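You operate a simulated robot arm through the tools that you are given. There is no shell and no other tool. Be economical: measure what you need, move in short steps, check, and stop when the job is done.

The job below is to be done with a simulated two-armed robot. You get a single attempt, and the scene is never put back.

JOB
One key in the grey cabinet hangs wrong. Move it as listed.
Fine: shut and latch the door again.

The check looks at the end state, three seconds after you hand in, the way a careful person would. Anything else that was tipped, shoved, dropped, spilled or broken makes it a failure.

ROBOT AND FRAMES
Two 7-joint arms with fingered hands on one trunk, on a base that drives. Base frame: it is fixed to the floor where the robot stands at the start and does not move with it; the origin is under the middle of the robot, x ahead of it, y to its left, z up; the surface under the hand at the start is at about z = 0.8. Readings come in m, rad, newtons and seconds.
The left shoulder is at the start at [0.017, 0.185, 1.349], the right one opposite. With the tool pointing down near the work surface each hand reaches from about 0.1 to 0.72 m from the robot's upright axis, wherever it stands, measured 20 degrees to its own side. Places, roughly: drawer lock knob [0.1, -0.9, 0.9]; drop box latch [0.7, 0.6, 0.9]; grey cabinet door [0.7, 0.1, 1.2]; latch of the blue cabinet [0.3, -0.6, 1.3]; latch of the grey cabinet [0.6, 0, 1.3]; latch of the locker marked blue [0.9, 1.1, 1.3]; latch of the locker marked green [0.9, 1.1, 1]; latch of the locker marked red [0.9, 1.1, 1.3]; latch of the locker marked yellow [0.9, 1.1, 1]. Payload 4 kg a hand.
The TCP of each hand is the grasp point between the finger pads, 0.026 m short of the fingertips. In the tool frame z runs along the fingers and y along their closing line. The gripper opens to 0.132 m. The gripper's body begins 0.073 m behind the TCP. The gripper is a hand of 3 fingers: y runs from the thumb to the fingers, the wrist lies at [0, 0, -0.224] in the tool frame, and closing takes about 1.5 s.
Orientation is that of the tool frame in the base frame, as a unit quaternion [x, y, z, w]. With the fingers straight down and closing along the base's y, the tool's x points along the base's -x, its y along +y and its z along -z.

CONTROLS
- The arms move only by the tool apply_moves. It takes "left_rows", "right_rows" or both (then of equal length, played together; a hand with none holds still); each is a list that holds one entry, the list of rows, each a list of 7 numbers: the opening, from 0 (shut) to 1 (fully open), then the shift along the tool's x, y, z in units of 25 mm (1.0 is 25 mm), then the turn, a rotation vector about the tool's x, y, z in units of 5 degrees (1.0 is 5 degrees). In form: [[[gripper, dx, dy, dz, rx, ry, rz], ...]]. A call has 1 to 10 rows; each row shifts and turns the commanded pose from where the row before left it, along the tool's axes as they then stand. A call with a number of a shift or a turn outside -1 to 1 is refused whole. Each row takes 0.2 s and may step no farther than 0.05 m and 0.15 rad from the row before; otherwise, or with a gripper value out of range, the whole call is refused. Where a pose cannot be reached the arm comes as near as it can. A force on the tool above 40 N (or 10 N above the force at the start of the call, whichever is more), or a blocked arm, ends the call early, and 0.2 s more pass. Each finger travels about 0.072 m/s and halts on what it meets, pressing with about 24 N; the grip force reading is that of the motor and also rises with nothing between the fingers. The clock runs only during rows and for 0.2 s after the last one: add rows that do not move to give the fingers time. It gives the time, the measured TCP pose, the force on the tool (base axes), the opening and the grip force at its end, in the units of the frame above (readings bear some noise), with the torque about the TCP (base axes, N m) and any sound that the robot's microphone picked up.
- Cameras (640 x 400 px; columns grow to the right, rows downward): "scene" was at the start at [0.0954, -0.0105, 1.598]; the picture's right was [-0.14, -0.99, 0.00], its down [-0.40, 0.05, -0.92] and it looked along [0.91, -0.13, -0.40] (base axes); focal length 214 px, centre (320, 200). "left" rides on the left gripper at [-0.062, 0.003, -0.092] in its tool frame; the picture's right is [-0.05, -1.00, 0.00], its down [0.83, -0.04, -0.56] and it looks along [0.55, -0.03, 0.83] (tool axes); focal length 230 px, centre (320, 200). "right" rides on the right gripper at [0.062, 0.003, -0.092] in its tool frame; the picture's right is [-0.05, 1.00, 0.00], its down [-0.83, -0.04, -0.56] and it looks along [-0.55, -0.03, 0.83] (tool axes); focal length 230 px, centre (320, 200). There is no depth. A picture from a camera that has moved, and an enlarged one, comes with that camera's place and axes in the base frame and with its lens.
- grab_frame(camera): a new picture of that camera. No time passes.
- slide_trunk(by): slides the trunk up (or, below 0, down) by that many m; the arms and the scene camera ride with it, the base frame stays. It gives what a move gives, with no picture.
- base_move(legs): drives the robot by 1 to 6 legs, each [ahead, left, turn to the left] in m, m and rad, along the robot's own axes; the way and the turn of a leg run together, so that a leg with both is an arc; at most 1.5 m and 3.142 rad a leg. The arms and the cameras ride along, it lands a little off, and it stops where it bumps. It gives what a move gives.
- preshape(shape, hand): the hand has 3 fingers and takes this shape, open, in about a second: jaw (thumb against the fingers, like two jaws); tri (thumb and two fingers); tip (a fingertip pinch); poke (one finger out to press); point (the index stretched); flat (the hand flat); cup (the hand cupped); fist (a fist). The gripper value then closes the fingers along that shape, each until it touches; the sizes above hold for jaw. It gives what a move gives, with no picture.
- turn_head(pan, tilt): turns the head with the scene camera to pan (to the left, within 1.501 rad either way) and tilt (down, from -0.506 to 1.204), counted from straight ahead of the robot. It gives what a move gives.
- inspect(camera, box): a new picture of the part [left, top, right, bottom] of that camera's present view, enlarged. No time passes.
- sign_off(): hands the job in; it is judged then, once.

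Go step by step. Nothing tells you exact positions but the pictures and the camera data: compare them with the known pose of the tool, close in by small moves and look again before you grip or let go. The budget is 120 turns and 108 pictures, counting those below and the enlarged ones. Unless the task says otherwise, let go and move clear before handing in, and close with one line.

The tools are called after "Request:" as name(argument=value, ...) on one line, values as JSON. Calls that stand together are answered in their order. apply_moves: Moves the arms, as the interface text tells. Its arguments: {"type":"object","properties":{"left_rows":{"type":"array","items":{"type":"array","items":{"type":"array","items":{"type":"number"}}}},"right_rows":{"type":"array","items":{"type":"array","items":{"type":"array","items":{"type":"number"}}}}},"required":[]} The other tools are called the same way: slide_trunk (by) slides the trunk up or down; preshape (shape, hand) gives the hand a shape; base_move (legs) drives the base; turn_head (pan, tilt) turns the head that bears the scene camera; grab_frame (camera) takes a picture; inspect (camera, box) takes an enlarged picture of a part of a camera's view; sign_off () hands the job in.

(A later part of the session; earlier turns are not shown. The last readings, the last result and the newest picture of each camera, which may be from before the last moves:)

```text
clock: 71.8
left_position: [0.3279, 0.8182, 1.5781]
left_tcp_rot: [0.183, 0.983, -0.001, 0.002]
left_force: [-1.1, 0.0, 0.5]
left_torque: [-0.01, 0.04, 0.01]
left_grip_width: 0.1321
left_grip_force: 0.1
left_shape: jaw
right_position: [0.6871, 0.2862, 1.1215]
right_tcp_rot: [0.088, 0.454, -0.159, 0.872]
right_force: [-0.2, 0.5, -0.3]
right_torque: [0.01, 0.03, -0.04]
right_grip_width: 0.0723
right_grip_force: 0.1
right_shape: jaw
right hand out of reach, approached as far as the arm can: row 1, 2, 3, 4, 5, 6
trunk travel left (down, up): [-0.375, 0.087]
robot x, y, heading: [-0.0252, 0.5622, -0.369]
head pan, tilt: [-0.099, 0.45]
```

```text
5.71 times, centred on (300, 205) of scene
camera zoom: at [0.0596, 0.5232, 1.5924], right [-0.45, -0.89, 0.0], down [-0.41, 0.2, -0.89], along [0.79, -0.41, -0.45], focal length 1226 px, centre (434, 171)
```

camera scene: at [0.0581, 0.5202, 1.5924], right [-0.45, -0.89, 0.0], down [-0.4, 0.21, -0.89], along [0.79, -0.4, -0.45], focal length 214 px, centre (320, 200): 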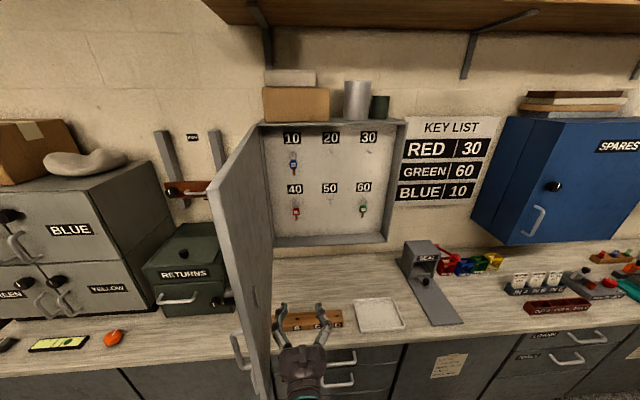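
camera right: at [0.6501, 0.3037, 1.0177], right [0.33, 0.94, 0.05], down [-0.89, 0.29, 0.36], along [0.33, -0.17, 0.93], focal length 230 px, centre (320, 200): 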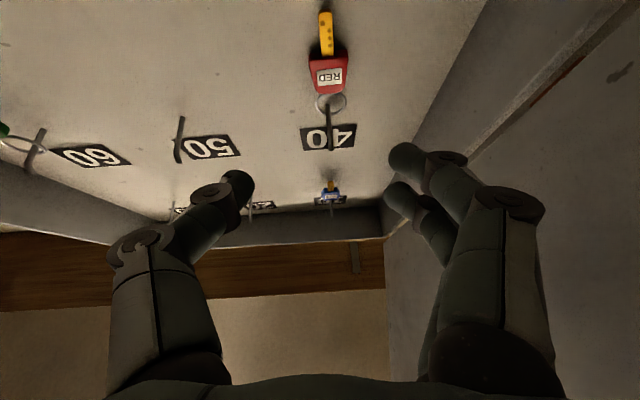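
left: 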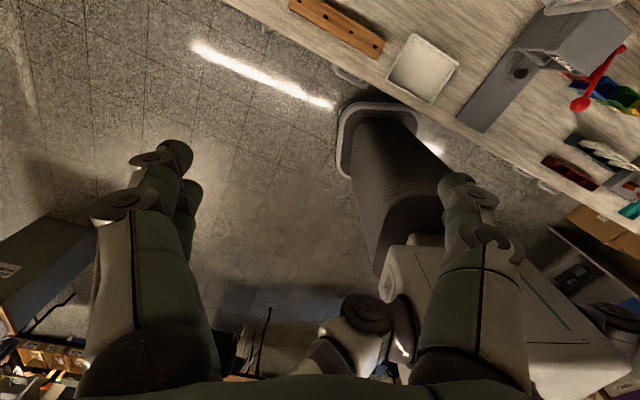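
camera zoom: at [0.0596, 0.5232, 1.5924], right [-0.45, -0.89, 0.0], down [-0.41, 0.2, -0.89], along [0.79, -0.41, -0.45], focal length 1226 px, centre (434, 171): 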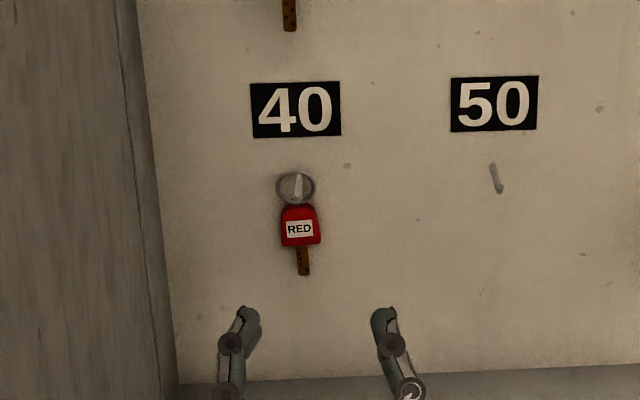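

Out of reach from here. I'll retract, bring the base 0.15 m closer, and try again.

Request:
apply_moves(right_rows=[[[0.55, 0, 0, -1, 0, 0, 0], [0.55, 0, 0, -1, 0, 0, 0], [0.55, 0, 0, -1, 0, 0, 0], [0.55, 0, 0, -1, 0, 0, 0], [0.55, 0, 0, -1, 0, 0, 0], [0.55, 0, 0, -1, 0, 0, 0], [0.55, 0, 0, -1, 0, 0, 0]]])

Request:
base_move(legs=[[0.15, 0, 0]])

Request:
grab_frame(camera="scene")

Request:
grab_frame(camera="right")

```text
clock: 73.4
left_position: [0.3256, 0.818, 1.5774]
left_tcp_rot: [0.184, 0.983, -0.001, 0.002]
left_force: [-0.1, -1.2, -0.1]
left_torque: [0.0, 0.03, 0.03]
left_grip_width: 0.1322
left_grip_force: 0.1
left_shape: jaw
right_position: [0.5525, 0.3386, 1.0224]
right_tcp_rot: [0.088, 0.453, -0.158, 0.873]
right_force: [-0.3, 0.3, -0.3]
right_torque: [0.02, 0.02, 0.01]
right_grip_width: 0.072
right_grip_force: 0.0
right_shape: jaw
trunk travel left (down, up): [-0.375, 0.087]
robot x, y, heading: [-0.0256, 0.5621, -0.369]
head pan, tilt: [-0.099, 0.45]
```

```text
clock: 74.8
left_position: [0.4655, 0.7642, 1.5783]
left_tcp_rot: [0.184, 0.983, -0.001, 0.003]
left_force: [0.2, 0.3, -0.1]
left_torque: [0.03, 0.01, 0.01]
left_grip_width: 0.132
left_grip_force: 0.0
left_shape: jaw
right_position: [0.6949, 0.2849, 1.0295]
right_tcp_rot: [0.088, 0.448, -0.157, 0.875]
right_force: [0.3, 0.0, 0.2]
right_torque: [0.01, 0.02, -0.03]
right_grip_width: 0.0722
right_grip_force: 0.1
right_shape: jaw
trunk travel left (down, up): [-0.375, 0.087]
robot x, y, heading: [0.1158, 0.5082, -0.369]
head pan, tilt: [-0.099, 0.45]
```

```text
49 pictures are left
camera scene: at [0.1985, 0.4699, 1.5929], right [-0.45, -0.89, 0.0], down [-0.4, 0.2, -0.89], along [0.8, -0.41, -0.45], focal length 214 px, centre (320, 200)
```

scene: 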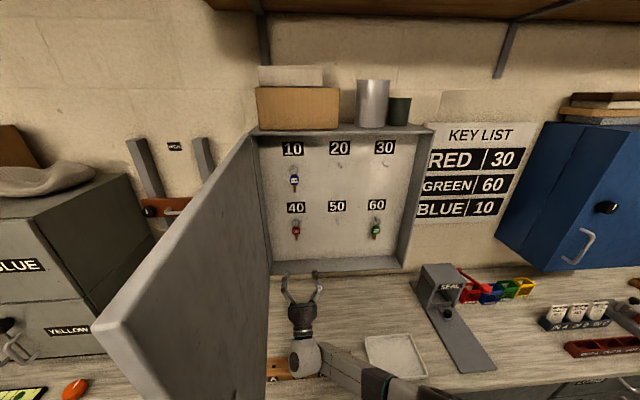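

```text
48 pictures are left
camera right: at [0.6601, 0.3013, 0.9244], right [0.33, 0.94, 0.06], down [-0.89, 0.29, 0.35], along [0.31, -0.17, 0.93], focal length 230 px, centre (320, 200)
```

right: 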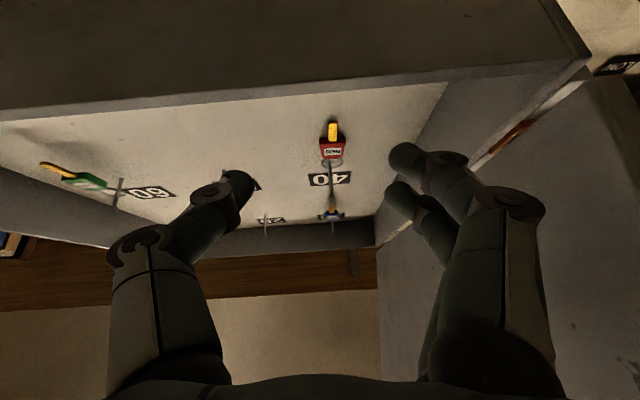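

Hand is close but low. Raising straight up to tag height before going in.

Request:
apply_moves(right_rows=[[[0.55, -0.96, 0, 0.69, 0, 0, 0], [0.55, -0.96, 0, 0.69, 0, 0, 0], [0.55, -0.96, 0, 0.69, 0, 0, 0], [0.55, -0.96, 0, 0.69, 0, 0, 0], [0.55, 0, 0, 0, 0, 0, 0]]])

Request:
grab_frame(camera="right")

Request:
inspect(camera="scene", box=[250, 180, 350, 280])

```text
clock: 76.0
left_position: [0.468, 0.7642, 1.5779]
left_tcp_rot: [0.183, 0.983, -0.001, 0.001]
left_force: [-0.7, 0.5, 0.6]
left_torque: [-0.01, 0.01, -0.04]
left_grip_width: 0.1318
left_grip_force: 0.0
left_shape: jaw
right_position: [0.6959, 0.2806, 1.1461]
right_tcp_rot: [0.091, 0.449, -0.159, 0.874]
right_force: [0.4, -0.3, -0.6]
right_torque: [0.01, -0.01, 0.0]
right_grip_width: 0.0723
right_grip_force: 0.2
right_shape: jaw
trunk travel left (down, up): [-0.375, 0.087]
robot x, y, heading: [0.1131, 0.5111, -0.372]
head pan, tilt: [-0.099, 0.45]
```

```text
47 pictures are left
camera right: at [0.6602, 0.2993, 1.0413], right [0.33, 0.94, 0.06], down [-0.89, 0.29, 0.35], along [0.32, -0.17, 0.93], focal length 230 px, centre (320, 200)
```

right: 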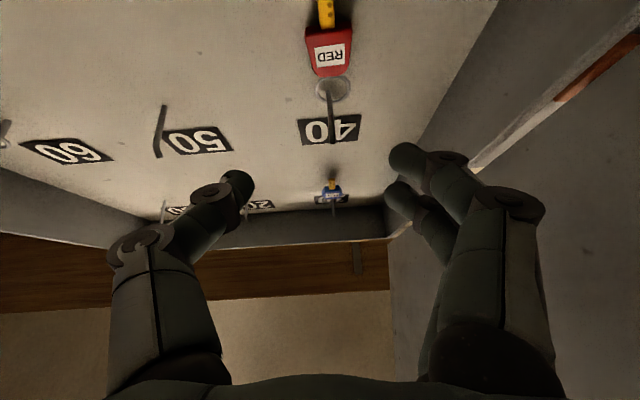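

```text
4.00 times, centred on (300, 230) of scene
camera zoom: at [0.2011, 0.4686, 1.5924], right [-0.45, -0.89, 0.0], down [-0.41, 0.2, -0.89], along [0.79, -0.4, -0.45], focal length 858 px, centre (400, 80)
```

zoom: 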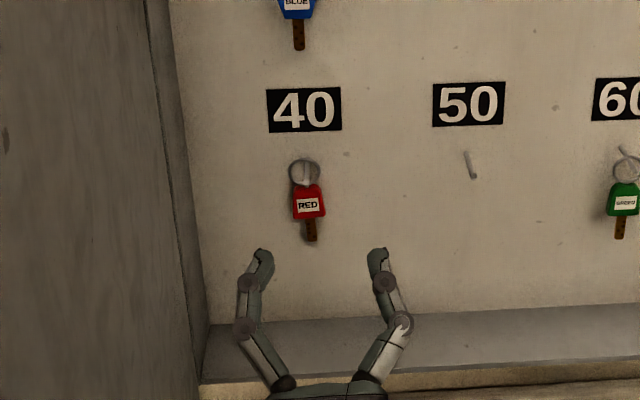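

Now going in level toward the tag (1 cm left, 9 cm forward).

Request:
apply_moves(right_rows=[[[0.55, 0.5, 0.13, 0.76, 0, 0, 0], [0.55, 0.5, 0.13, 0.76, 0, 0, 0], [0.55, 0.5, 0.13, 0.76, 0, 0, 0], [0.55, 0.25, 0, 0.38, 0, 0, 0], [0.55, 0, 0, 0, 0, 0, 0]]])

Request:
grab_frame(camera="right")

Request:
inspect(camera="scene", box=[250, 180, 350, 280])

```text
clock: 77.2
left_position: [0.4675, 0.7643, 1.5779]
left_tcp_rot: [0.184, 0.983, -0.001, 0.002]
left_force: [0.9, -0.2, 0.0]
left_torque: [-0.01, -0.02, 0.0]
left_grip_width: 0.1319
left_grip_force: 0.0
left_shape: jaw
right_position: [0.7738, 0.2627, 1.1493]
right_tcp_rot: [0.09, 0.45, -0.157, 0.874]
right_force: [0.3, -0.5, -0.4]
right_torque: [0.0, 0.01, -0.01]
right_grip_width: 0.0723
right_grip_force: 0.1
right_shape: jaw
trunk travel left (down, up): [-0.375, 0.087]
robot x, y, heading: [0.1128, 0.504, -0.368]
head pan, tilt: [-0.099, 0.45]
```

```text
45 pictures are left
camera right: at [0.739, 0.2797, 1.0443], right [0.33, 0.94, 0.06], down [-0.89, 0.29, 0.35], along [0.32, -0.17, 0.93], focal length 230 px, centre (320, 200)
```

right: 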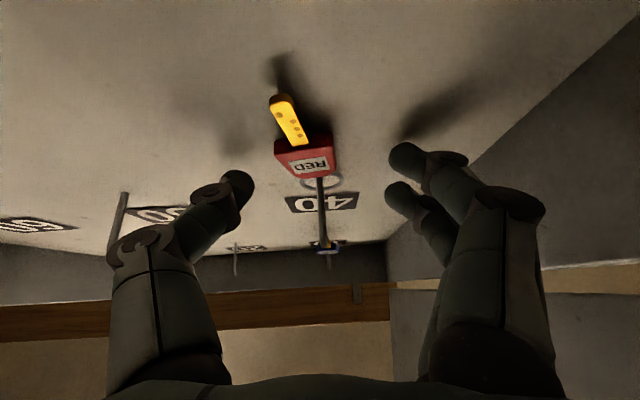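

```text
4.00 times, centred on (300, 230) of scene
camera zoom: at [0.2012, 0.4683, 1.5924], right [-0.45, -0.89, 0.0], down [-0.41, 0.2, -0.89], along [0.79, -0.4, -0.45], focal length 858 px, centre (400, 80)
```

zoom: 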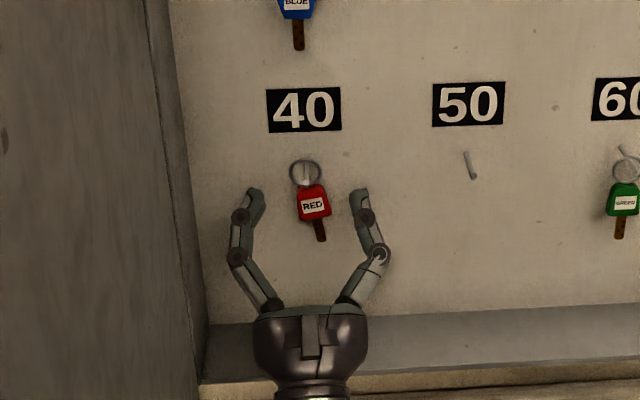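

Fingers straddle the tag at pad height. A final 1 cm forward, then closing.

Request:
apply_moves(right_rows=[[[0.55, 0.28, 0, 0.39, 0, 0, 0], [0.45, 0, 0, 0, 0, 0, 0], [0.3, 0, 0, 0, 0, 0, 0], [0.15, 0, 0, 0, 0, 0, 0], [0.0, 0, 0, 0, 0, 0, 0], [0.0, 0, 0, 0, 0, 0, 0], [0.0, 0, 0, 0, 0, 0, 0]]])

Request:
grab_frame(camera="right")

Request:
inspect(camera="scene", box=[250, 180, 350, 280])

```text
clock: 78.1
left_position: [0.4637, 0.7675, 1.5782]
left_tcp_rot: [0.183, 0.983, -0.002, 0.004]
left_force: [0.0, 0.3, 0.3]
left_torque: [0.04, 0.01, -0.02]
left_grip_width: 0.1321
left_grip_force: 0.0
left_shape: jaw
right_position: [0.7804, 0.2727, 1.1502]
right_tcp_rot: [0.083, 0.446, -0.151, 0.878]
right_force: [-26.6, 19.0, 0.1]
right_torque: [-0.07, -0.08, 1.19]
right_grip_width: 0.0253
right_grip_force: 0.1
right_shape: jaw
trunk travel left (down, up): [-0.375, 0.087]
robot x, y, heading: [0.1166, 0.5061, -0.37]
head pan, tilt: [-0.099, 0.45]
stopped in row 4 (right hand): the force on the tool passed its limit at 42 N (the readings are from after the stop); the commanded pose is now the measured one
```

```text
43 pictures are left
camera right: at [0.7456, 0.2891, 1.0454], right [0.31, 0.95, 0.05], down [-0.9, 0.27, 0.35], along [0.31, -0.15, 0.94], focal length 230 px, centre (320, 200)
```

right: 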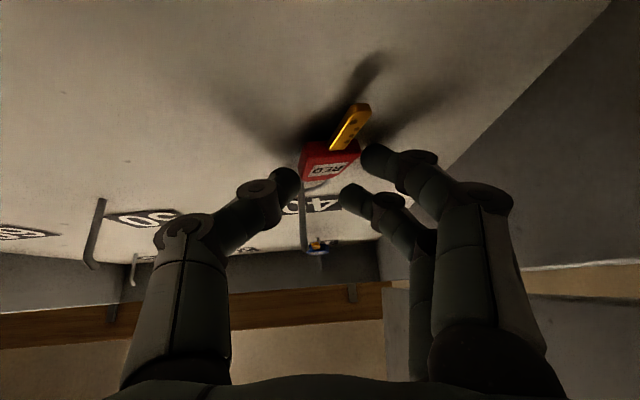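

```text
4.00 times, centred on (300, 230) of scene
camera zoom: at [0.1974, 0.4722, 1.5927], right [-0.45, -0.89, 0.0], down [-0.4, 0.2, -0.89], along [0.8, -0.4, -0.45], focal length 858 px, centre (400, 80)
```

zoom: 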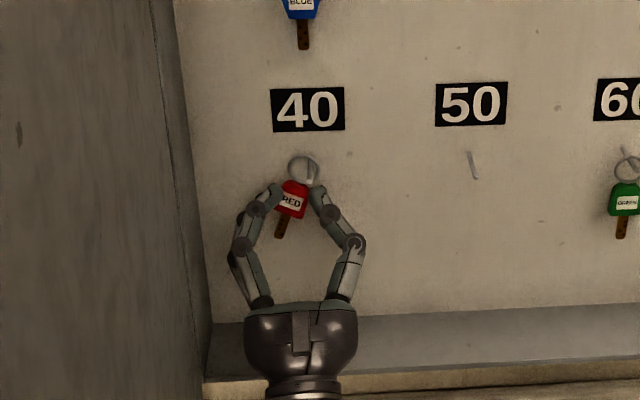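

The fingertips press the panel as they curl. Backing off slightly down and out, recentering, then closing.

Request:
apply_moves(right_rows=[[[0.35, 0, 0, -0.3, 0, 0, 0], [0.35, 0.1, -0.35, -0.35, 0, 0, 0], [0.35, 0, 0, 0, 0, 0, 0]]])

Request:
grab_frame(camera="right")

Request:
inspect(camera="scene", box=[250, 180, 350, 280])

```text
clock: 78.9
left_position: [0.4682, 0.7648, 1.5776]
left_tcp_rot: [0.183, 0.983, -0.001, 0.002]
left_force: [0.3, 0.2, -0.1]
left_torque: [-0.05, -0.01, 0.02]
left_grip_width: 0.1319
left_grip_force: 0.1
left_shape: jaw
right_position: [0.7705, 0.2569, 1.1354]
right_tcp_rot: [0.088, 0.45, -0.157, 0.875]
right_force: [-0.3, 0.2, 0.1]
right_torque: [-0.02, 0.0, 0.0]
right_grip_width: 0.0461
right_grip_force: 0.1
right_shape: jaw
trunk travel left (down, up): [-0.375, 0.087]
robot x, y, heading: [0.1165, 0.5076, -0.373]
head pan, tilt: [-0.099, 0.45]
```

```text
41 pictures are left
camera right: at [0.7344, 0.2748, 1.0316], right [0.32, 0.95, 0.05], down [-0.89, 0.28, 0.35], along [0.32, -0.16, 0.93], focal length 230 px, centre (320, 200)
```

right: 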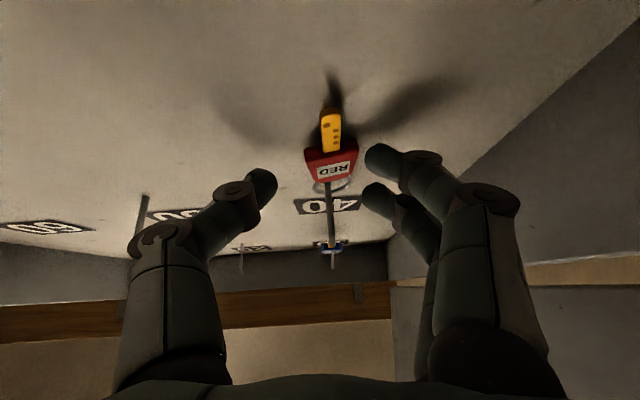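

```text
4.00 times, centred on (300, 230) of scene
camera zoom: at [0.2005, 0.4693, 1.5925], right [-0.45, -0.89, 0.0], down [-0.41, 0.2, -0.89], along [0.79, -0.4, -0.45], focal length 858 px, centre (400, 80)
```

zoom: 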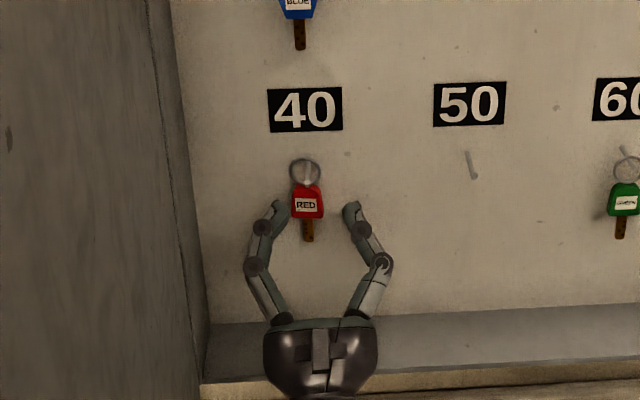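

At small gaps the jaw fingers converge like a V, which expels the tag. I'll retract and try the fingertip-pinch shape.

Request:
apply_moves(right_rows=[[[0.55, 0, 0, -0.9, 0, 0, 0], [0.55, 0, 0, -0.9, 0, 0, 0], [0.55, -0.3, 0, -0.9, 0, 0, 0]]])

Request:
preshape(hand="right", shape="tip")

Request:
grab_frame(camera="right")

Request:
apply_moves(right_rows=[[[0.3, 0, 0, 0, 0, 0, 0], [0.3, 0, 0, 0, 0, 0, 0], [0.3, 0, 0, 0, 0, 0, 0], [0.3, 0, 0, 0, 0, 0, 0], [0.3, 0, 0, 0, 0, 0, 0]]])

Request:
grab_frame(camera="right")

```text
clock: 79.7
left_position: [0.4679, 0.7649, 1.5788]
left_tcp_rot: [0.183, 0.983, -0.001, 0.002]
left_force: [0.0, 0.6, 0.2]
left_torque: [-0.01, 0.02, -0.02]
left_grip_width: 0.1316
left_grip_force: 0.1
left_shape: jaw
right_position: [0.7139, 0.2804, 1.1038]
right_tcp_rot: [0.087, 0.449, -0.155, 0.876]
right_force: [1.0, -0.3, -0.4]
right_torque: [-0.01, 0.02, -0.01]
right_grip_width: 0.0717
right_grip_force: 0.0
right_shape: jaw
trunk travel left (down, up): [-0.375, 0.087]
robot x, y, heading: [0.1142, 0.5064, -0.371]
head pan, tilt: [-0.099, 0.45]
```

```text
clock: 80.6
left_position: [0.4687, 0.7645, 1.5779]
left_tcp_rot: [0.184, 0.983, -0.001, 0.002]
left_force: [-0.4, -0.7, -0.1]
left_torque: [0.02, -0.01, 0.03]
left_grip_width: 0.132
left_grip_force: 0.0
left_shape: jaw
right_position: [0.7147, 0.2798, 1.1039]
right_tcp_rot: [0.087, 0.449, -0.155, 0.876]
right_force: [0.3, 0.1, -0.5]
right_torque: [0.02, -0.01, 0.0]
right_grip_width: 0.1317
right_grip_force: 0.1
right_shape: tip
trunk travel left (down, up): [-0.375, 0.087]
robot x, y, heading: [0.1148, 0.51, -0.369]
head pan, tilt: [-0.099, 0.45]
```

```text
39 pictures are left
camera right: at [0.6789, 0.2969, 0.999], right [0.32, 0.95, 0.05], down [-0.89, 0.28, 0.35], along [0.32, -0.16, 0.93], focal length 230 px, centre (320, 200)
```

right: 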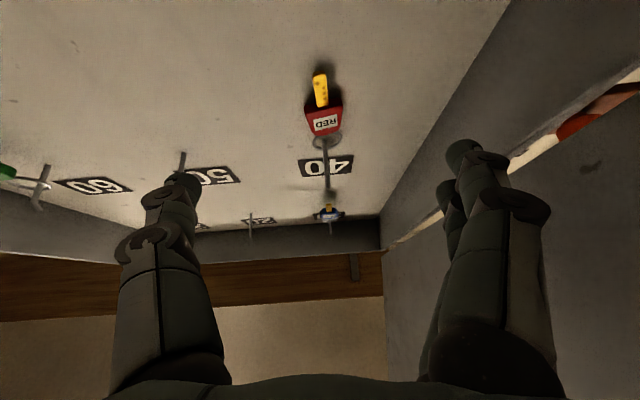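

```text
clock: 81.8
left_position: [0.4679, 0.7639, 1.5772]
left_tcp_rot: [0.184, 0.983, -0.002, 0.001]
left_force: [-0.3, -0.5, -0.1]
left_torque: [0.02, 0.01, -0.02]
left_grip_width: 0.1321
left_grip_force: 0.0
left_shape: jaw
right_position: [0.7144, 0.28, 1.1033]
right_tcp_rot: [0.086, 0.45, -0.154, 0.876]
right_force: [0.5, -0.9, -0.1]
right_torque: [0.01, -0.01, 0.03]
right_grip_width: 0.0399
right_grip_force: 0.0
right_shape: tip
trunk travel left (down, up): [-0.375, 0.087]
robot x, y, heading: [0.1163, 0.5087, -0.368]
head pan, tilt: [-0.099, 0.45]
```

```text
38 pictures are left
camera right: at [0.6786, 0.2969, 0.9989], right [0.32, 0.95, 0.05], down [-0.89, 0.28, 0.35], along [0.32, -0.16, 0.93], focal length 230 px, centre (320, 200)
```

right: 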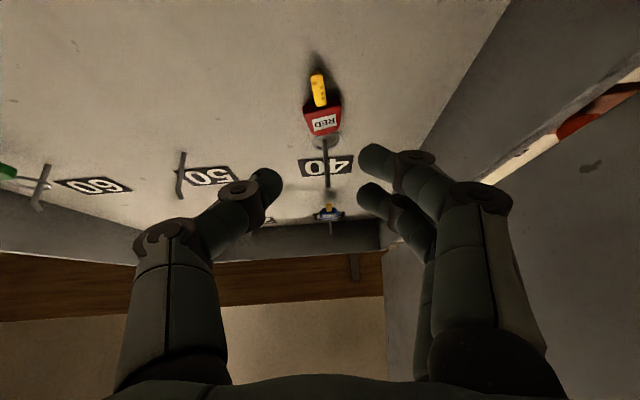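

Analysis: when curled, the tips contact end-on ~3 cm ahead of the TCP, so I should grip level but a bit shallower than the first try. Going back to jaw, level pitch and tag height.

Request:
preshape(hand="right", shape="jaw")

Request:
apply_moves(right_rows=[[[0.5, -0.3, 0, -0.2, 0, 1, 0], [0.5, -0.3, 0, -0.2, 0, 1, 0], [0.5, -0.3, 0, 0, 0, 1, 0], [0.5, -0.3, 0, 0, 0, 1, 0], [0.5, -0.3, 0, 0, 0, 1, 0], [0.5, -0.3, 0, 0, 0, 1, 0], [0.5, -0.3, 0, 0, 0, 1, 0], [0.5, 0, 0, 0, 0, 0, 0]]])

Request:
inspect(camera="right", box=[200, 60, 440, 260])

Request:
inspect(camera="scene", box=[250, 180, 350, 280])

```text
clock: 82.7
left_position: [0.4688, 0.7638, 1.5768]
left_tcp_rot: [0.183, 0.983, -0.002, 0.002]
left_force: [-0.1, -1.4, -0.6]
left_torque: [0.0, 0.0, -0.02]
left_grip_width: 0.1319
left_grip_force: 0.0
left_shape: jaw
right_position: [0.7147, 0.2798, 1.1036]
right_tcp_rot: [0.086, 0.45, -0.154, 0.875]
right_force: [0.3, -0.4, -0.2]
right_torque: [0.01, -0.03, 0.0]
right_grip_width: 0.132
right_grip_force: 0.0
right_shape: jaw
trunk travel left (down, up): [-0.375, 0.087]
robot x, y, heading: [0.115, 0.5079, -0.365]
head pan, tilt: [-0.099, 0.45]
```

```text
clock: 84.5
left_position: [0.4697, 0.7649, 1.5781]
left_tcp_rot: [0.183, 0.983, -0.002, 0.001]
left_force: [0.9, 0.1, -0.6]
left_torque: [0.01, 0.01, -0.01]
left_grip_width: 0.1323
left_grip_force: 0.1
left_shape: jaw
right_position: [0.69, 0.2892, 1.1457]
right_tcp_rot: [0.13, 0.692, -0.121, 0.7]
right_force: [-0.6, -0.3, -0.5]
right_torque: [0.02, 0.02, 0.01]
right_grip_width: 0.0664
right_grip_force: 0.0
right_shape: jaw
trunk travel left (down, up): [-0.375, 0.087]
robot x, y, heading: [0.1136, 0.5115, -0.368]
head pan, tilt: [-0.099, 0.45]
```

```text
2.00 times, centred on (320, 160) of right
camera zoom: at [0.605, 0.3234, 1.0832], right [0.35, 0.94, 0.06], down [-0.54, 0.15, 0.83], along [0.76, -0.32, 0.56], focal length 460 px, centre (320, 280)
```

zoom: 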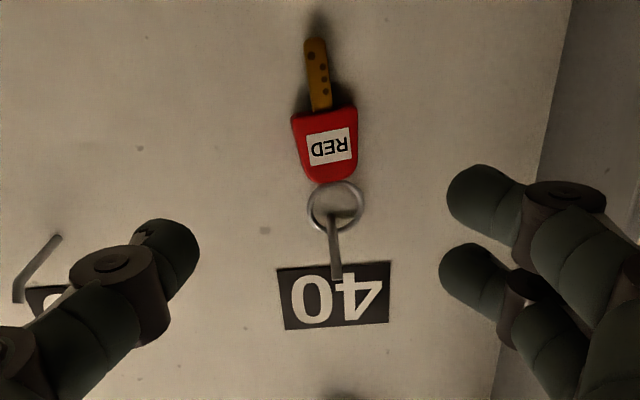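

```text
4.00 times, centred on (300, 230) of scene
camera zoom: at [0.2011, 0.4684, 1.5924], right [-0.45, -0.89, 0.0], down [-0.41, 0.2, -0.89], along [0.79, -0.4, -0.45], focal length 858 px, centre (400, 80)
```

zoom: 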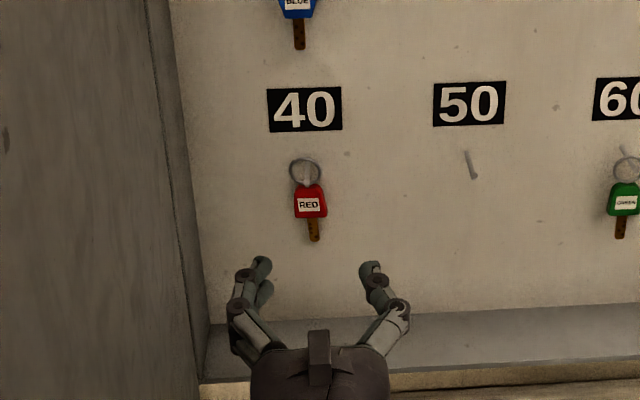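

Level now. Advancing to a slightly shallower depth than the first try and closing gently.

Request:
apply_moves(right_rows=[[[0.5, -0.1, 0.05, 0.76, 0, 0, 0], [0.5, -0.1, 0.05, 0.76, 0, 0, 0], [0.5, 0, 0, 0.76, 0, 0, 0], [0.5, 0, 0, 0.76, 0, 0, 0], [0.4, 0, 0, 0, 0, 0, 0], [0.3, 0, 0, 0, 0, 0, 0], [0.25, 0, 0, 0, 0, 0, 0], [0.25, 0, 0, 0, 0, 0, 0]]])

Request:
inspect(camera="right", box=[200, 100, 440, 300])

Request:
inspect(camera="scene", box=[270, 190, 330, 250])

```text
clock: 86.3
left_position: [0.4672, 0.7659, 1.577]
left_tcp_rot: [0.183, 0.983, -0.001, 0.001]
left_force: [0.8, -0.3, -0.1]
left_torque: [0.0, 0.0, -0.02]
left_grip_width: 0.1319
left_grip_force: 0.1
left_shape: jaw
right_position: [0.762, 0.2642, 1.1507]
right_tcp_rot: [0.13, 0.692, -0.122, 0.7]
right_force: [0.0, -0.4, 0.1]
right_torque: [-0.04, 0.01, -0.02]
right_grip_width: 0.0335
right_grip_force: 0.1
right_shape: jaw
trunk travel left (down, up): [-0.375, 0.087]
robot x, y, heading: [0.116, 0.5089, -0.364]
head pan, tilt: [-0.099, 0.45]
```

```text
2.00 times, centred on (320, 200) of right
camera zoom: at [0.6768, 0.2992, 1.088], right [0.35, 0.94, 0.06], down [-0.55, 0.15, 0.83], along [0.76, -0.32, 0.56], focal length 460 px, centre (320, 200)
```

zoom: 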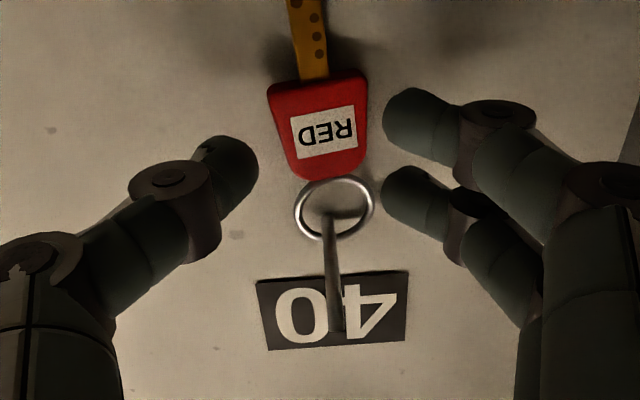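

```text
6.67 times, centred on (300, 220) of scene
camera zoom: at [0.2009, 0.4687, 1.5924], right [-0.45, -0.89, 0.0], down [-0.41, 0.2, -0.89], along [0.79, -0.4, -0.45], focal length 1430 px, centre (453, 67)
```

zoom: 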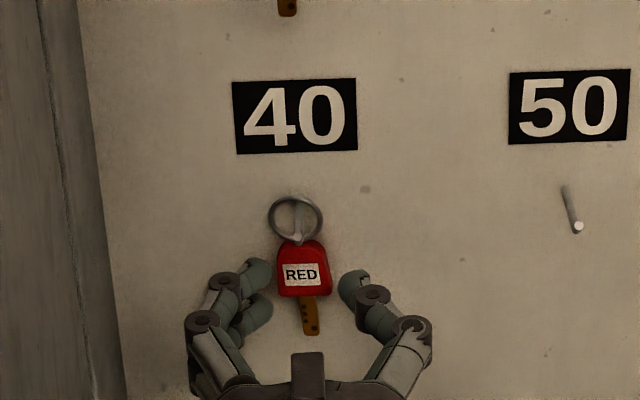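

Combining both views: the tips are level with the tag but ~2 cm short of it in depth. Opening slightly and moving 1.6 cm deeper.

Request:
apply_moves(right_rows=[[[0.4, 0, 0, 0, 0, 0, 0], [0.4, 0, 0.05, 0.32, 0, 0, 0], [0.4, 0, 0.05, 0.32, 0, 0, 0], [0.32, 0, 0, 0, 0, 0, 0], [0.28, 0, 0, 0, 0, 0, 0], [0.28, 0, 0, 0, 0, 0, 0]]])

Request:
inspect(camera="right", box=[200, 100, 440, 300])

Request:
inspect(camera="scene", box=[270, 190, 330, 250])

```text
clock: 87.7
left_position: [0.4685, 0.7645, 1.5775]
left_tcp_rot: [0.183, 0.983, -0.001, 0.002]
left_force: [0.0, 1.0, -0.2]
left_torque: [-0.01, 0.02, 0.01]
left_grip_width: 0.1317
left_grip_force: 0.0
left_shape: jaw
right_position: [0.7783, 0.2618, 1.1514]
right_tcp_rot: [0.129, 0.692, -0.121, 0.7]
right_force: [0.2, -0.4, 0.1]
right_torque: [0.0, 0.01, -0.03]
right_grip_width: 0.0373
right_grip_force: 0.0
right_shape: jaw
trunk travel left (down, up): [-0.375, 0.087]
robot x, y, heading: [0.1199, 0.5082, -0.369]
head pan, tilt: [-0.099, 0.45]
```

```text
2.00 times, centred on (320, 200) of right
camera zoom: at [0.6928, 0.296, 1.0886], right [0.35, 0.94, 0.06], down [-0.55, 0.15, 0.83], along [0.76, -0.32, 0.56], focal length 460 px, centre (320, 200)
```

zoom: 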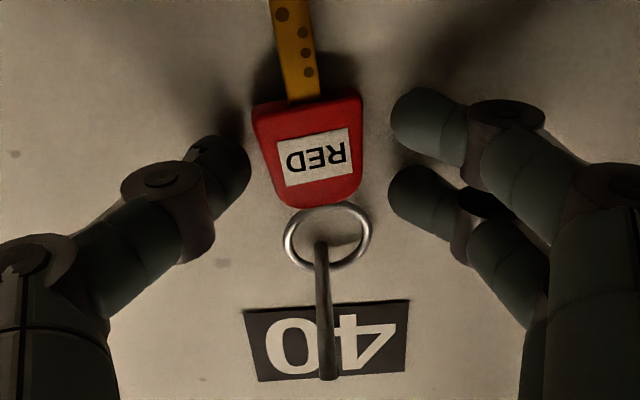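

```text
6.67 times, centred on (300, 220) of scene
camera zoom: at [0.2012, 0.4688, 1.5924], right [-0.45, -0.89, 0.0], down [-0.41, 0.2, -0.89], along [0.79, -0.4, -0.45], focal length 1430 px, centre (453, 67)
```

zoom: 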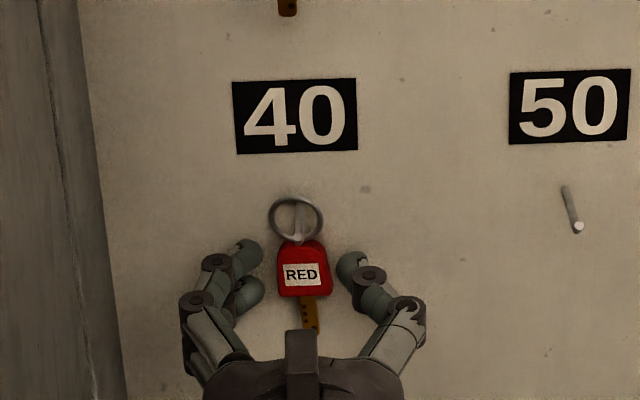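

Now depth and height match. Nudging 4 mm right, 2 mm deeper, and closing slowly.

Request:
apply_moves(right_rows=[[[0.28, 0, -0.16, 0.1, 0, 0, 0], [0.24, 0, 0, 0, 0, 0, 0], [0.2, 0, 0, 0, 0, 0, 0], [0.16, 0, 0, 0, 0, 0, 0], [0.12, 0, 0, 0, 0, 0, 0], [0.12, 0, 0, 0, 0, 0, 0]]])

Request:
inspect(camera="right", box=[200, 100, 440, 300])

```text
clock: 89.1
left_position: [0.466, 0.7649, 1.5775]
left_tcp_rot: [0.182, 0.983, -0.001, 0.003]
left_force: [-0.1, 0.4, -0.1]
left_torque: [0.02, 0.0, 0.01]
left_grip_width: 0.1319
left_grip_force: 0.1
left_shape: jaw
right_position: [0.7767, 0.2556, 1.1534]
right_tcp_rot: [0.129, 0.692, -0.122, 0.7]
right_force: [-7.9, 0.1, 0.3]
right_torque: [0.01, 0.03, -0.17]
right_grip_width: 0.0237
right_grip_force: 23.9
right_shape: jaw
trunk travel left (down, up): [-0.375, 0.087]
robot x, y, heading: [0.1163, 0.5067, -0.368]
head pan, tilt: [-0.099, 0.45]
```

```text
2.00 times, centred on (320, 200) of right
camera zoom: at [0.6925, 0.2912, 1.0895], right [0.35, 0.94, 0.06], down [-0.55, 0.15, 0.82], along [0.76, -0.32, 0.56], focal length 460 px, centre (320, 200)
```

zoom: 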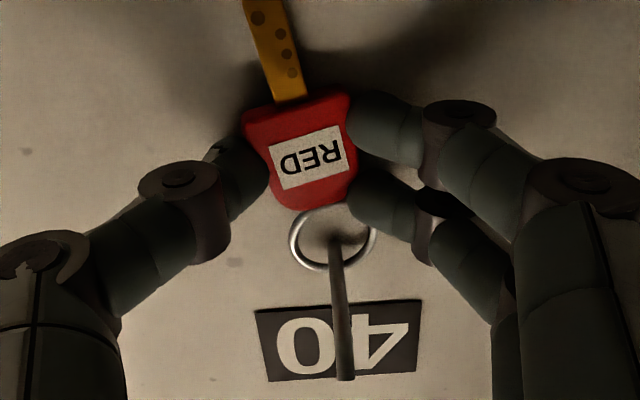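

The tag is firmly gripped (24 N, 24 mm). Lifting ~12 mm so the ring clears the peg's lip.

Request:
apply_moves(right_rows=[[[0.08, -0.12, 0, -0.1, 0, 0, 0], [0.08, -0.12, 0, 0, 0, 0, 0], [0.08, -0.12, 0, 0, 0, 0, 0], [0.08, -0.12, 0, 0, 0, 0, 0]]])

Request:
inspect(camera="right", box=[200, 100, 440, 300])

Request:
inspect(camera="scene", box=[270, 190, 330, 250])

```text
clock: 90.1
left_position: [0.4684, 0.7649, 1.5775]
left_tcp_rot: [0.183, 0.983, -0.001, 0.001]
left_force: [0.2, 0.0, -0.4]
left_torque: [-0.04, 0.0, 0.0]
left_grip_width: 0.1317
left_grip_force: 0.1
left_shape: jaw
right_position: [0.7752, 0.2572, 1.1639]
right_tcp_rot: [0.13, 0.692, -0.122, 0.7]
right_force: [0.2, 0.6, -0.4]
right_torque: [0.04, 0.0, 0.01]
right_grip_width: 0.0228
right_grip_force: 24.3
right_shape: jaw
trunk travel left (down, up): [-0.375, 0.087]
robot x, y, heading: [0.1132, 0.5071, -0.367]
head pan, tilt: [-0.099, 0.45]
```

```text
2.00 times, centred on (320, 200) of right
camera zoom: at [0.6913, 0.2916, 1.1005], right [0.35, 0.94, 0.06], down [-0.55, 0.15, 0.83], along [0.76, -0.32, 0.56], focal length 460 px, centre (320, 200)
```

zoom: 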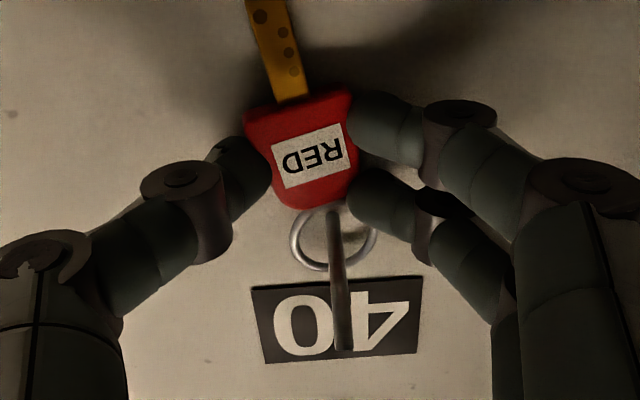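

```text
6.67 times, centred on (300, 220) of scene
camera zoom: at [0.2013, 0.4688, 1.5924], right [-0.45, -0.89, 0.0], down [-0.41, 0.2, -0.89], along [0.79, -0.4, -0.45], focal length 1430 px, centre (453, 67)
```

zoom: 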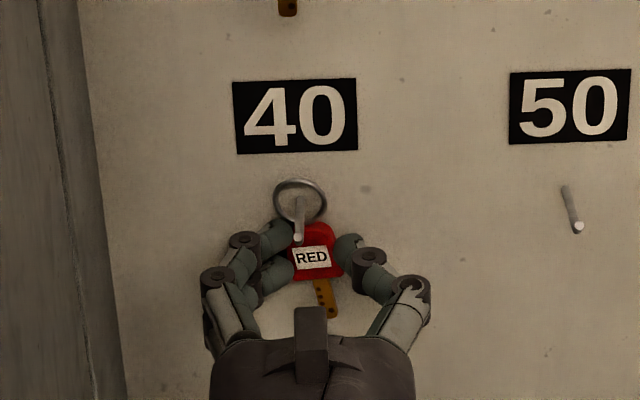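

The peg is inside the ring with clearance. Drawing the key out, slightly rising.

Request:
apply_moves(right_rows=[[[0.08, -0.06, 0, -0.25, 0, 0, 0], [0.08, -0.06, 0, -0.25, 0, 0, 0], [0.08, -0.04, 0, -0.25, 0, 0, 0], [0.08, -0.04, 0, -0.25, 0, 0, 0]]])

Request:
inspect(camera="right", box=[200, 100, 440, 300])

Request:
inspect(camera="scene", box=[270, 190, 330, 250])

```text
clock: 91.1
left_position: [0.4678, 0.7656, 1.5777]
left_tcp_rot: [0.183, 0.983, -0.001, 0.003]
left_force: [-0.2, -0.3, 1.0]
left_torque: [0.01, 0.0, 0.0]
left_grip_width: 0.1321
left_grip_force: 0.0
left_shape: jaw
right_position: [0.7523, 0.2667, 1.1694]
right_tcp_rot: [0.128, 0.692, -0.121, 0.7]
right_force: [-0.2, 0.2, -0.9]
right_torque: [0.01, 0.03, -0.04]
right_grip_width: 0.0203
right_grip_force: 23.8
right_shape: jaw
trunk travel left (down, up): [-0.375, 0.087]
robot x, y, heading: [0.1154, 0.5083, -0.368]
head pan, tilt: [-0.099, 0.45]
```

```text
2.00 times, centred on (320, 200) of right
camera zoom: at [0.6677, 0.3009, 1.1055], right [0.35, 0.94, 0.06], down [-0.55, 0.15, 0.82], along [0.76, -0.32, 0.56], focal length 460 px, centre (320, 200)
```

zoom: 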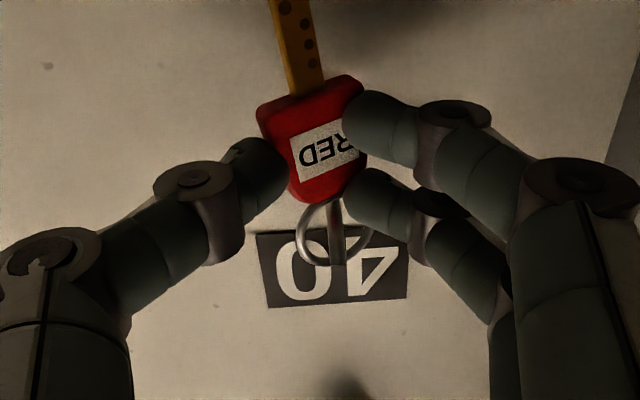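

```text
6.67 times, centred on (300, 220) of scene
camera zoom: at [0.2008, 0.4688, 1.5924], right [-0.45, -0.89, 0.0], down [-0.41, 0.2, -0.89], along [0.79, -0.4, -0.45], focal length 1430 px, centre (453, 67)
```

zoom: 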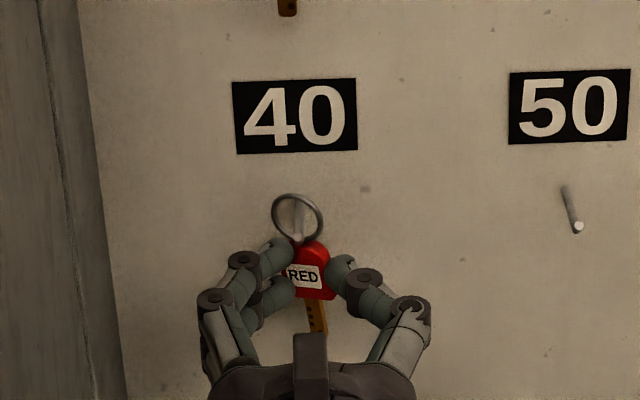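

The peg tip is centred in the ring with ~19 mm still to go. Continuing straight out.

Request:
apply_moves(right_rows=[[[0.08, 0, 0, -0.3, 0, 0, 0], [0.08, 0, 0, -0.3, 0, 0, 0], [0.08, 0, 0, -0.3, 0, 0, 0], [0.08, 0, 0, -0.3, 0, 0, 0], [0.08, 0, 0, -0.3, 0, 0, 0]]])

Request:
inspect(camera="right", box=[200, 100, 440, 300])

Request:
inspect(camera="scene", box=[270, 190, 330, 250])

```text
clock: 92.3
left_position: [0.4688, 0.7663, 1.5778]
left_tcp_rot: [0.183, 0.983, -0.001, 0.002]
left_force: [0.2, 0.2, -0.6]
left_torque: [0.0, -0.01, 0.01]
left_grip_width: 0.1319
left_grip_force: 0.0
left_shape: jaw
right_position: [0.7174, 0.2791, 1.169]
right_tcp_rot: [0.13, 0.692, -0.121, 0.7]
right_force: [0.7, -0.1, -0.3]
right_torque: [-0.01, 0.0, 0.01]
right_grip_width: 0.0202
right_grip_force: 23.9
right_shape: jaw
trunk travel left (down, up): [-0.375, 0.087]
robot x, y, heading: [0.1126, 0.5093, -0.371]
head pan, tilt: [-0.099, 0.45]
```

```text
2.00 times, centred on (320, 200) of right
camera zoom: at [0.6328, 0.3135, 1.1056], right [0.35, 0.94, 0.07], down [-0.55, 0.15, 0.82], along [0.76, -0.32, 0.56], focal length 460 px, centre (320, 200)
```

zoom: 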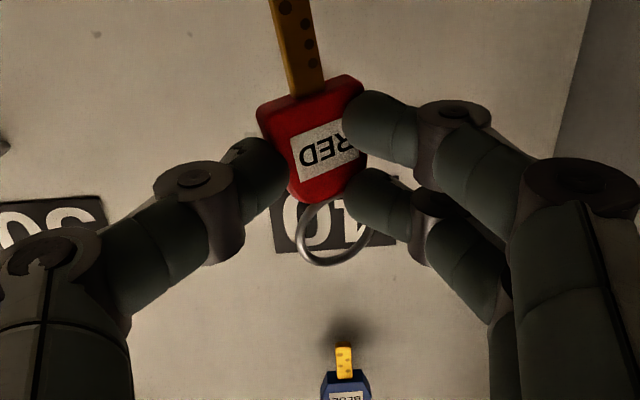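

```text
6.67 times, centred on (300, 220) of scene
camera zoom: at [0.2007, 0.4689, 1.5924], right [-0.45, -0.89, 0.0], down [-0.41, 0.2, -0.89], along [0.79, -0.4, -0.45], focal length 1430 px, centre (453, 67)
```

zoom: 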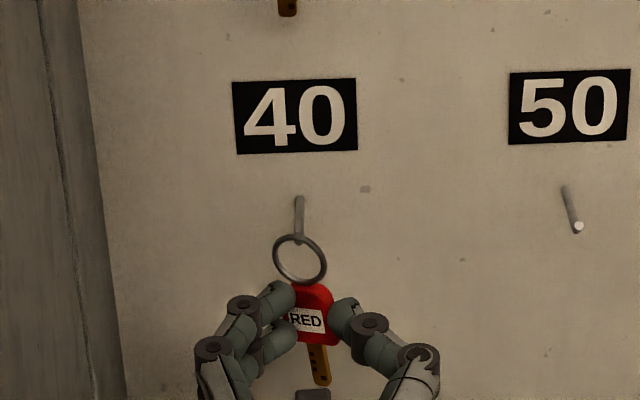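

The key is free of peg 40 and held steadily. Retracting a bit and moving toward peg 30 (right 0.28 m, up 0.20 m).

Request:
apply_moves(right_rows=[[[0.08, 0, 0, -0.8, 0, 0, 0], [0.08, 0, 0, -0.8, 0, 0, 0], [0.08, -0.7, -0.9, 0, 0, 0, 0], [0.08, -0.7, -0.9, 0, 0, 0, 0], [0.08, -0.7, -0.9, 0, 0, 0, 0], [0.08, -0.7, -0.9, 0, 0, 0, 0], [0.08, -0.7, -0.9, 0, 0, 0, 0], [0.08, -0.7, -0.9, 0, 0, 0, 0], [0.08, -0.7, -0.9, 0, 0, 0, 0]]])

Request:
apply_moves(right_rows=[[[0.08, -0.7, -0.9, 0, 0, 0, 0], [0.08, -0.7, -0.9, 0, 0, 0, 0], [0.08, -0.7, -0.9, 0, 0, 0, 0], [0.08, -0.7, -0.9, 0, 0, 0, 0], [0.08, 0, 0, 0, 0, 0, 0]]])

Request:
grab_frame(camera="right")

Request:
grab_frame(camera="scene")

```text
clock: 94.3
left_position: [0.4678, 0.7646, 1.5787]
left_tcp_rot: [0.183, 0.983, 0.001, 0.002]
left_force: [-0.2, 0.5, -0.3]
left_torque: [0.03, -0.01, -0.01]
left_grip_width: 0.1319
left_grip_force: 0.1
left_shape: jaw
right_position: [0.6228, 0.1426, 1.2892]
right_tcp_rot: [0.129, 0.693, -0.121, 0.699]
right_force: [0.4, 0.3, -0.4]
right_torque: [-0.01, 0.0, 0.0]
right_grip_width: 0.0198
right_grip_force: 23.9
right_shape: jaw
trunk travel left (down, up): [-0.375, 0.087]
robot x, y, heading: [0.1159, 0.5098, -0.369]
head pan, tilt: [-0.099, 0.45]
```

```text
clock: 95.5
left_position: [0.4679, 0.7647, 1.5772]
left_tcp_rot: [0.184, 0.983, -0.001, 0.002]
left_force: [-0.1, -0.8, 0.0]
left_torque: [-0.02, 0.0, 0.01]
left_grip_width: 0.1319
left_grip_force: 0.1
left_shape: jaw
right_position: [0.592, 0.0578, 1.3579]
right_tcp_rot: [0.13, 0.692, -0.121, 0.7]
right_force: [0.1, 0.5, 0.4]
right_torque: [-0.02, 0.03, 0.04]
right_grip_width: 0.0198
right_grip_force: 24.0
right_shape: jaw
trunk travel left (down, up): [-0.375, 0.087]
robot x, y, heading: [0.1178, 0.5102, -0.37]
head pan, tilt: [-0.099, 0.45]
```

```text
24 pictures are left
camera right: at [0.5063, 0.0933, 1.2944], right [0.35, 0.94, 0.06], down [-0.55, 0.15, 0.83], along [0.76, -0.32, 0.56], focal length 230 px, centre (320, 200)
```

right: 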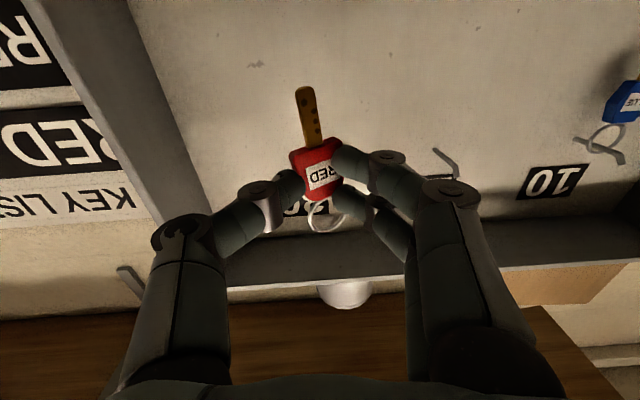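

```text
23 pictures are left
camera scene: at [0.2012, 0.4688, 1.5924], right [-0.45, -0.89, 0.0], down [-0.41, 0.2, -0.89], along [0.79, -0.4, -0.45], focal length 214 px, centre (320, 200)
```

scene: 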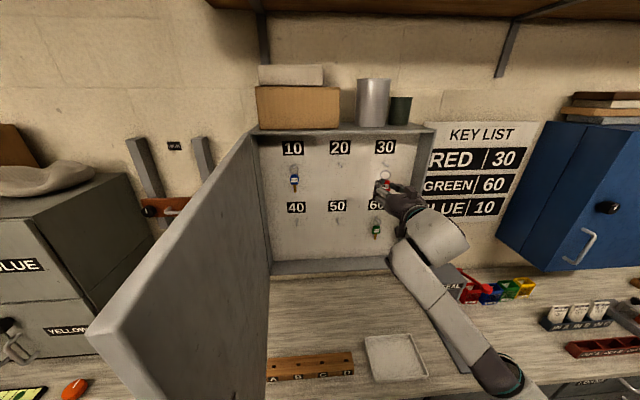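

By the measured spacing, the target hand position for peg 30 is u≈0.236, z≈1.369. Moving there with the ring still in front of the peg tip, then checking.

Request:
apply_moves(right_rows=[[[0.08, -0.22, -0.69, 0.2, 0, 0, 0], [0.08, -0.22, -0.69, 0.2, 0, 0, 0], [0.08, 0, 0, 0.3, 0, 0, 0], [0.08, 0, 0, 0, 0, 0, 0]]])

Request:
inspect(camera="right", box=[200, 100, 440, 300])

Request:
inspect(camera="scene", box=[355, 130, 415, 190])

```text
clock: 96.5
left_position: [0.4678, 0.7641, 1.5774]
left_tcp_rot: [0.184, 0.983, -0.001, 0.001]
left_force: [-0.3, -0.3, 0.1]
left_torque: [0.01, 0.0, 0.02]
left_grip_width: 0.1317
left_grip_force: 0.1
left_shape: jaw
right_position: [0.5944, 0.0205, 1.3682]
right_tcp_rot: [0.129, 0.692, -0.121, 0.7]
right_force: [-0.1, -0.1, -0.5]
right_torque: [0.02, 0.01, 0.0]
right_grip_width: 0.0199
right_grip_force: 24.0
right_shape: jaw
trunk travel left (down, up): [-0.375, 0.087]
robot x, y, heading: [0.1125, 0.5067, -0.369]
head pan, tilt: [-0.099, 0.45]
```

```text
2.00 times, centred on (320, 200) of right
camera zoom: at [0.5106, 0.0553, 1.3048], right [0.35, 0.94, 0.06], down [-0.55, 0.15, 0.83], along [0.76, -0.32, 0.56], focal length 460 px, centre (320, 200)
```

zoom: 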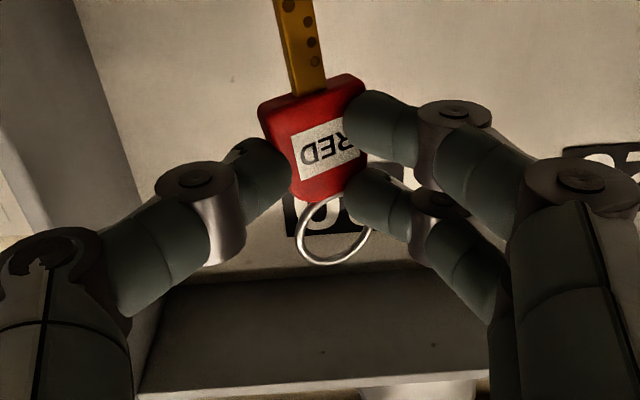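

```text
6.67 times, centred on (385, 160) of scene
camera zoom: at [0.2008, 0.4684, 1.5924], right [-0.45, -0.89, 0.0], down [-0.41, 0.2, -0.89], along [0.79, -0.4, -0.45], focal length 1430 px, centre (-113, 467)
```

zoom: 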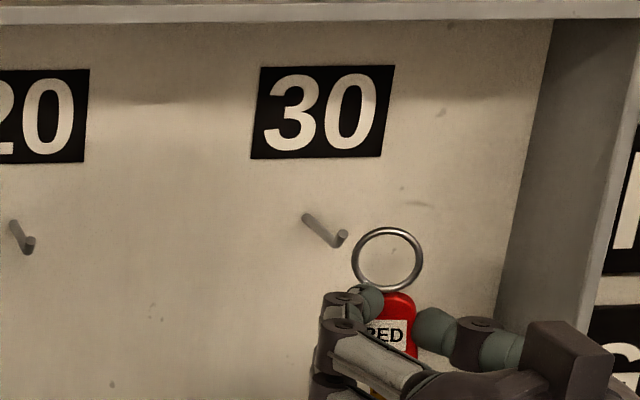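

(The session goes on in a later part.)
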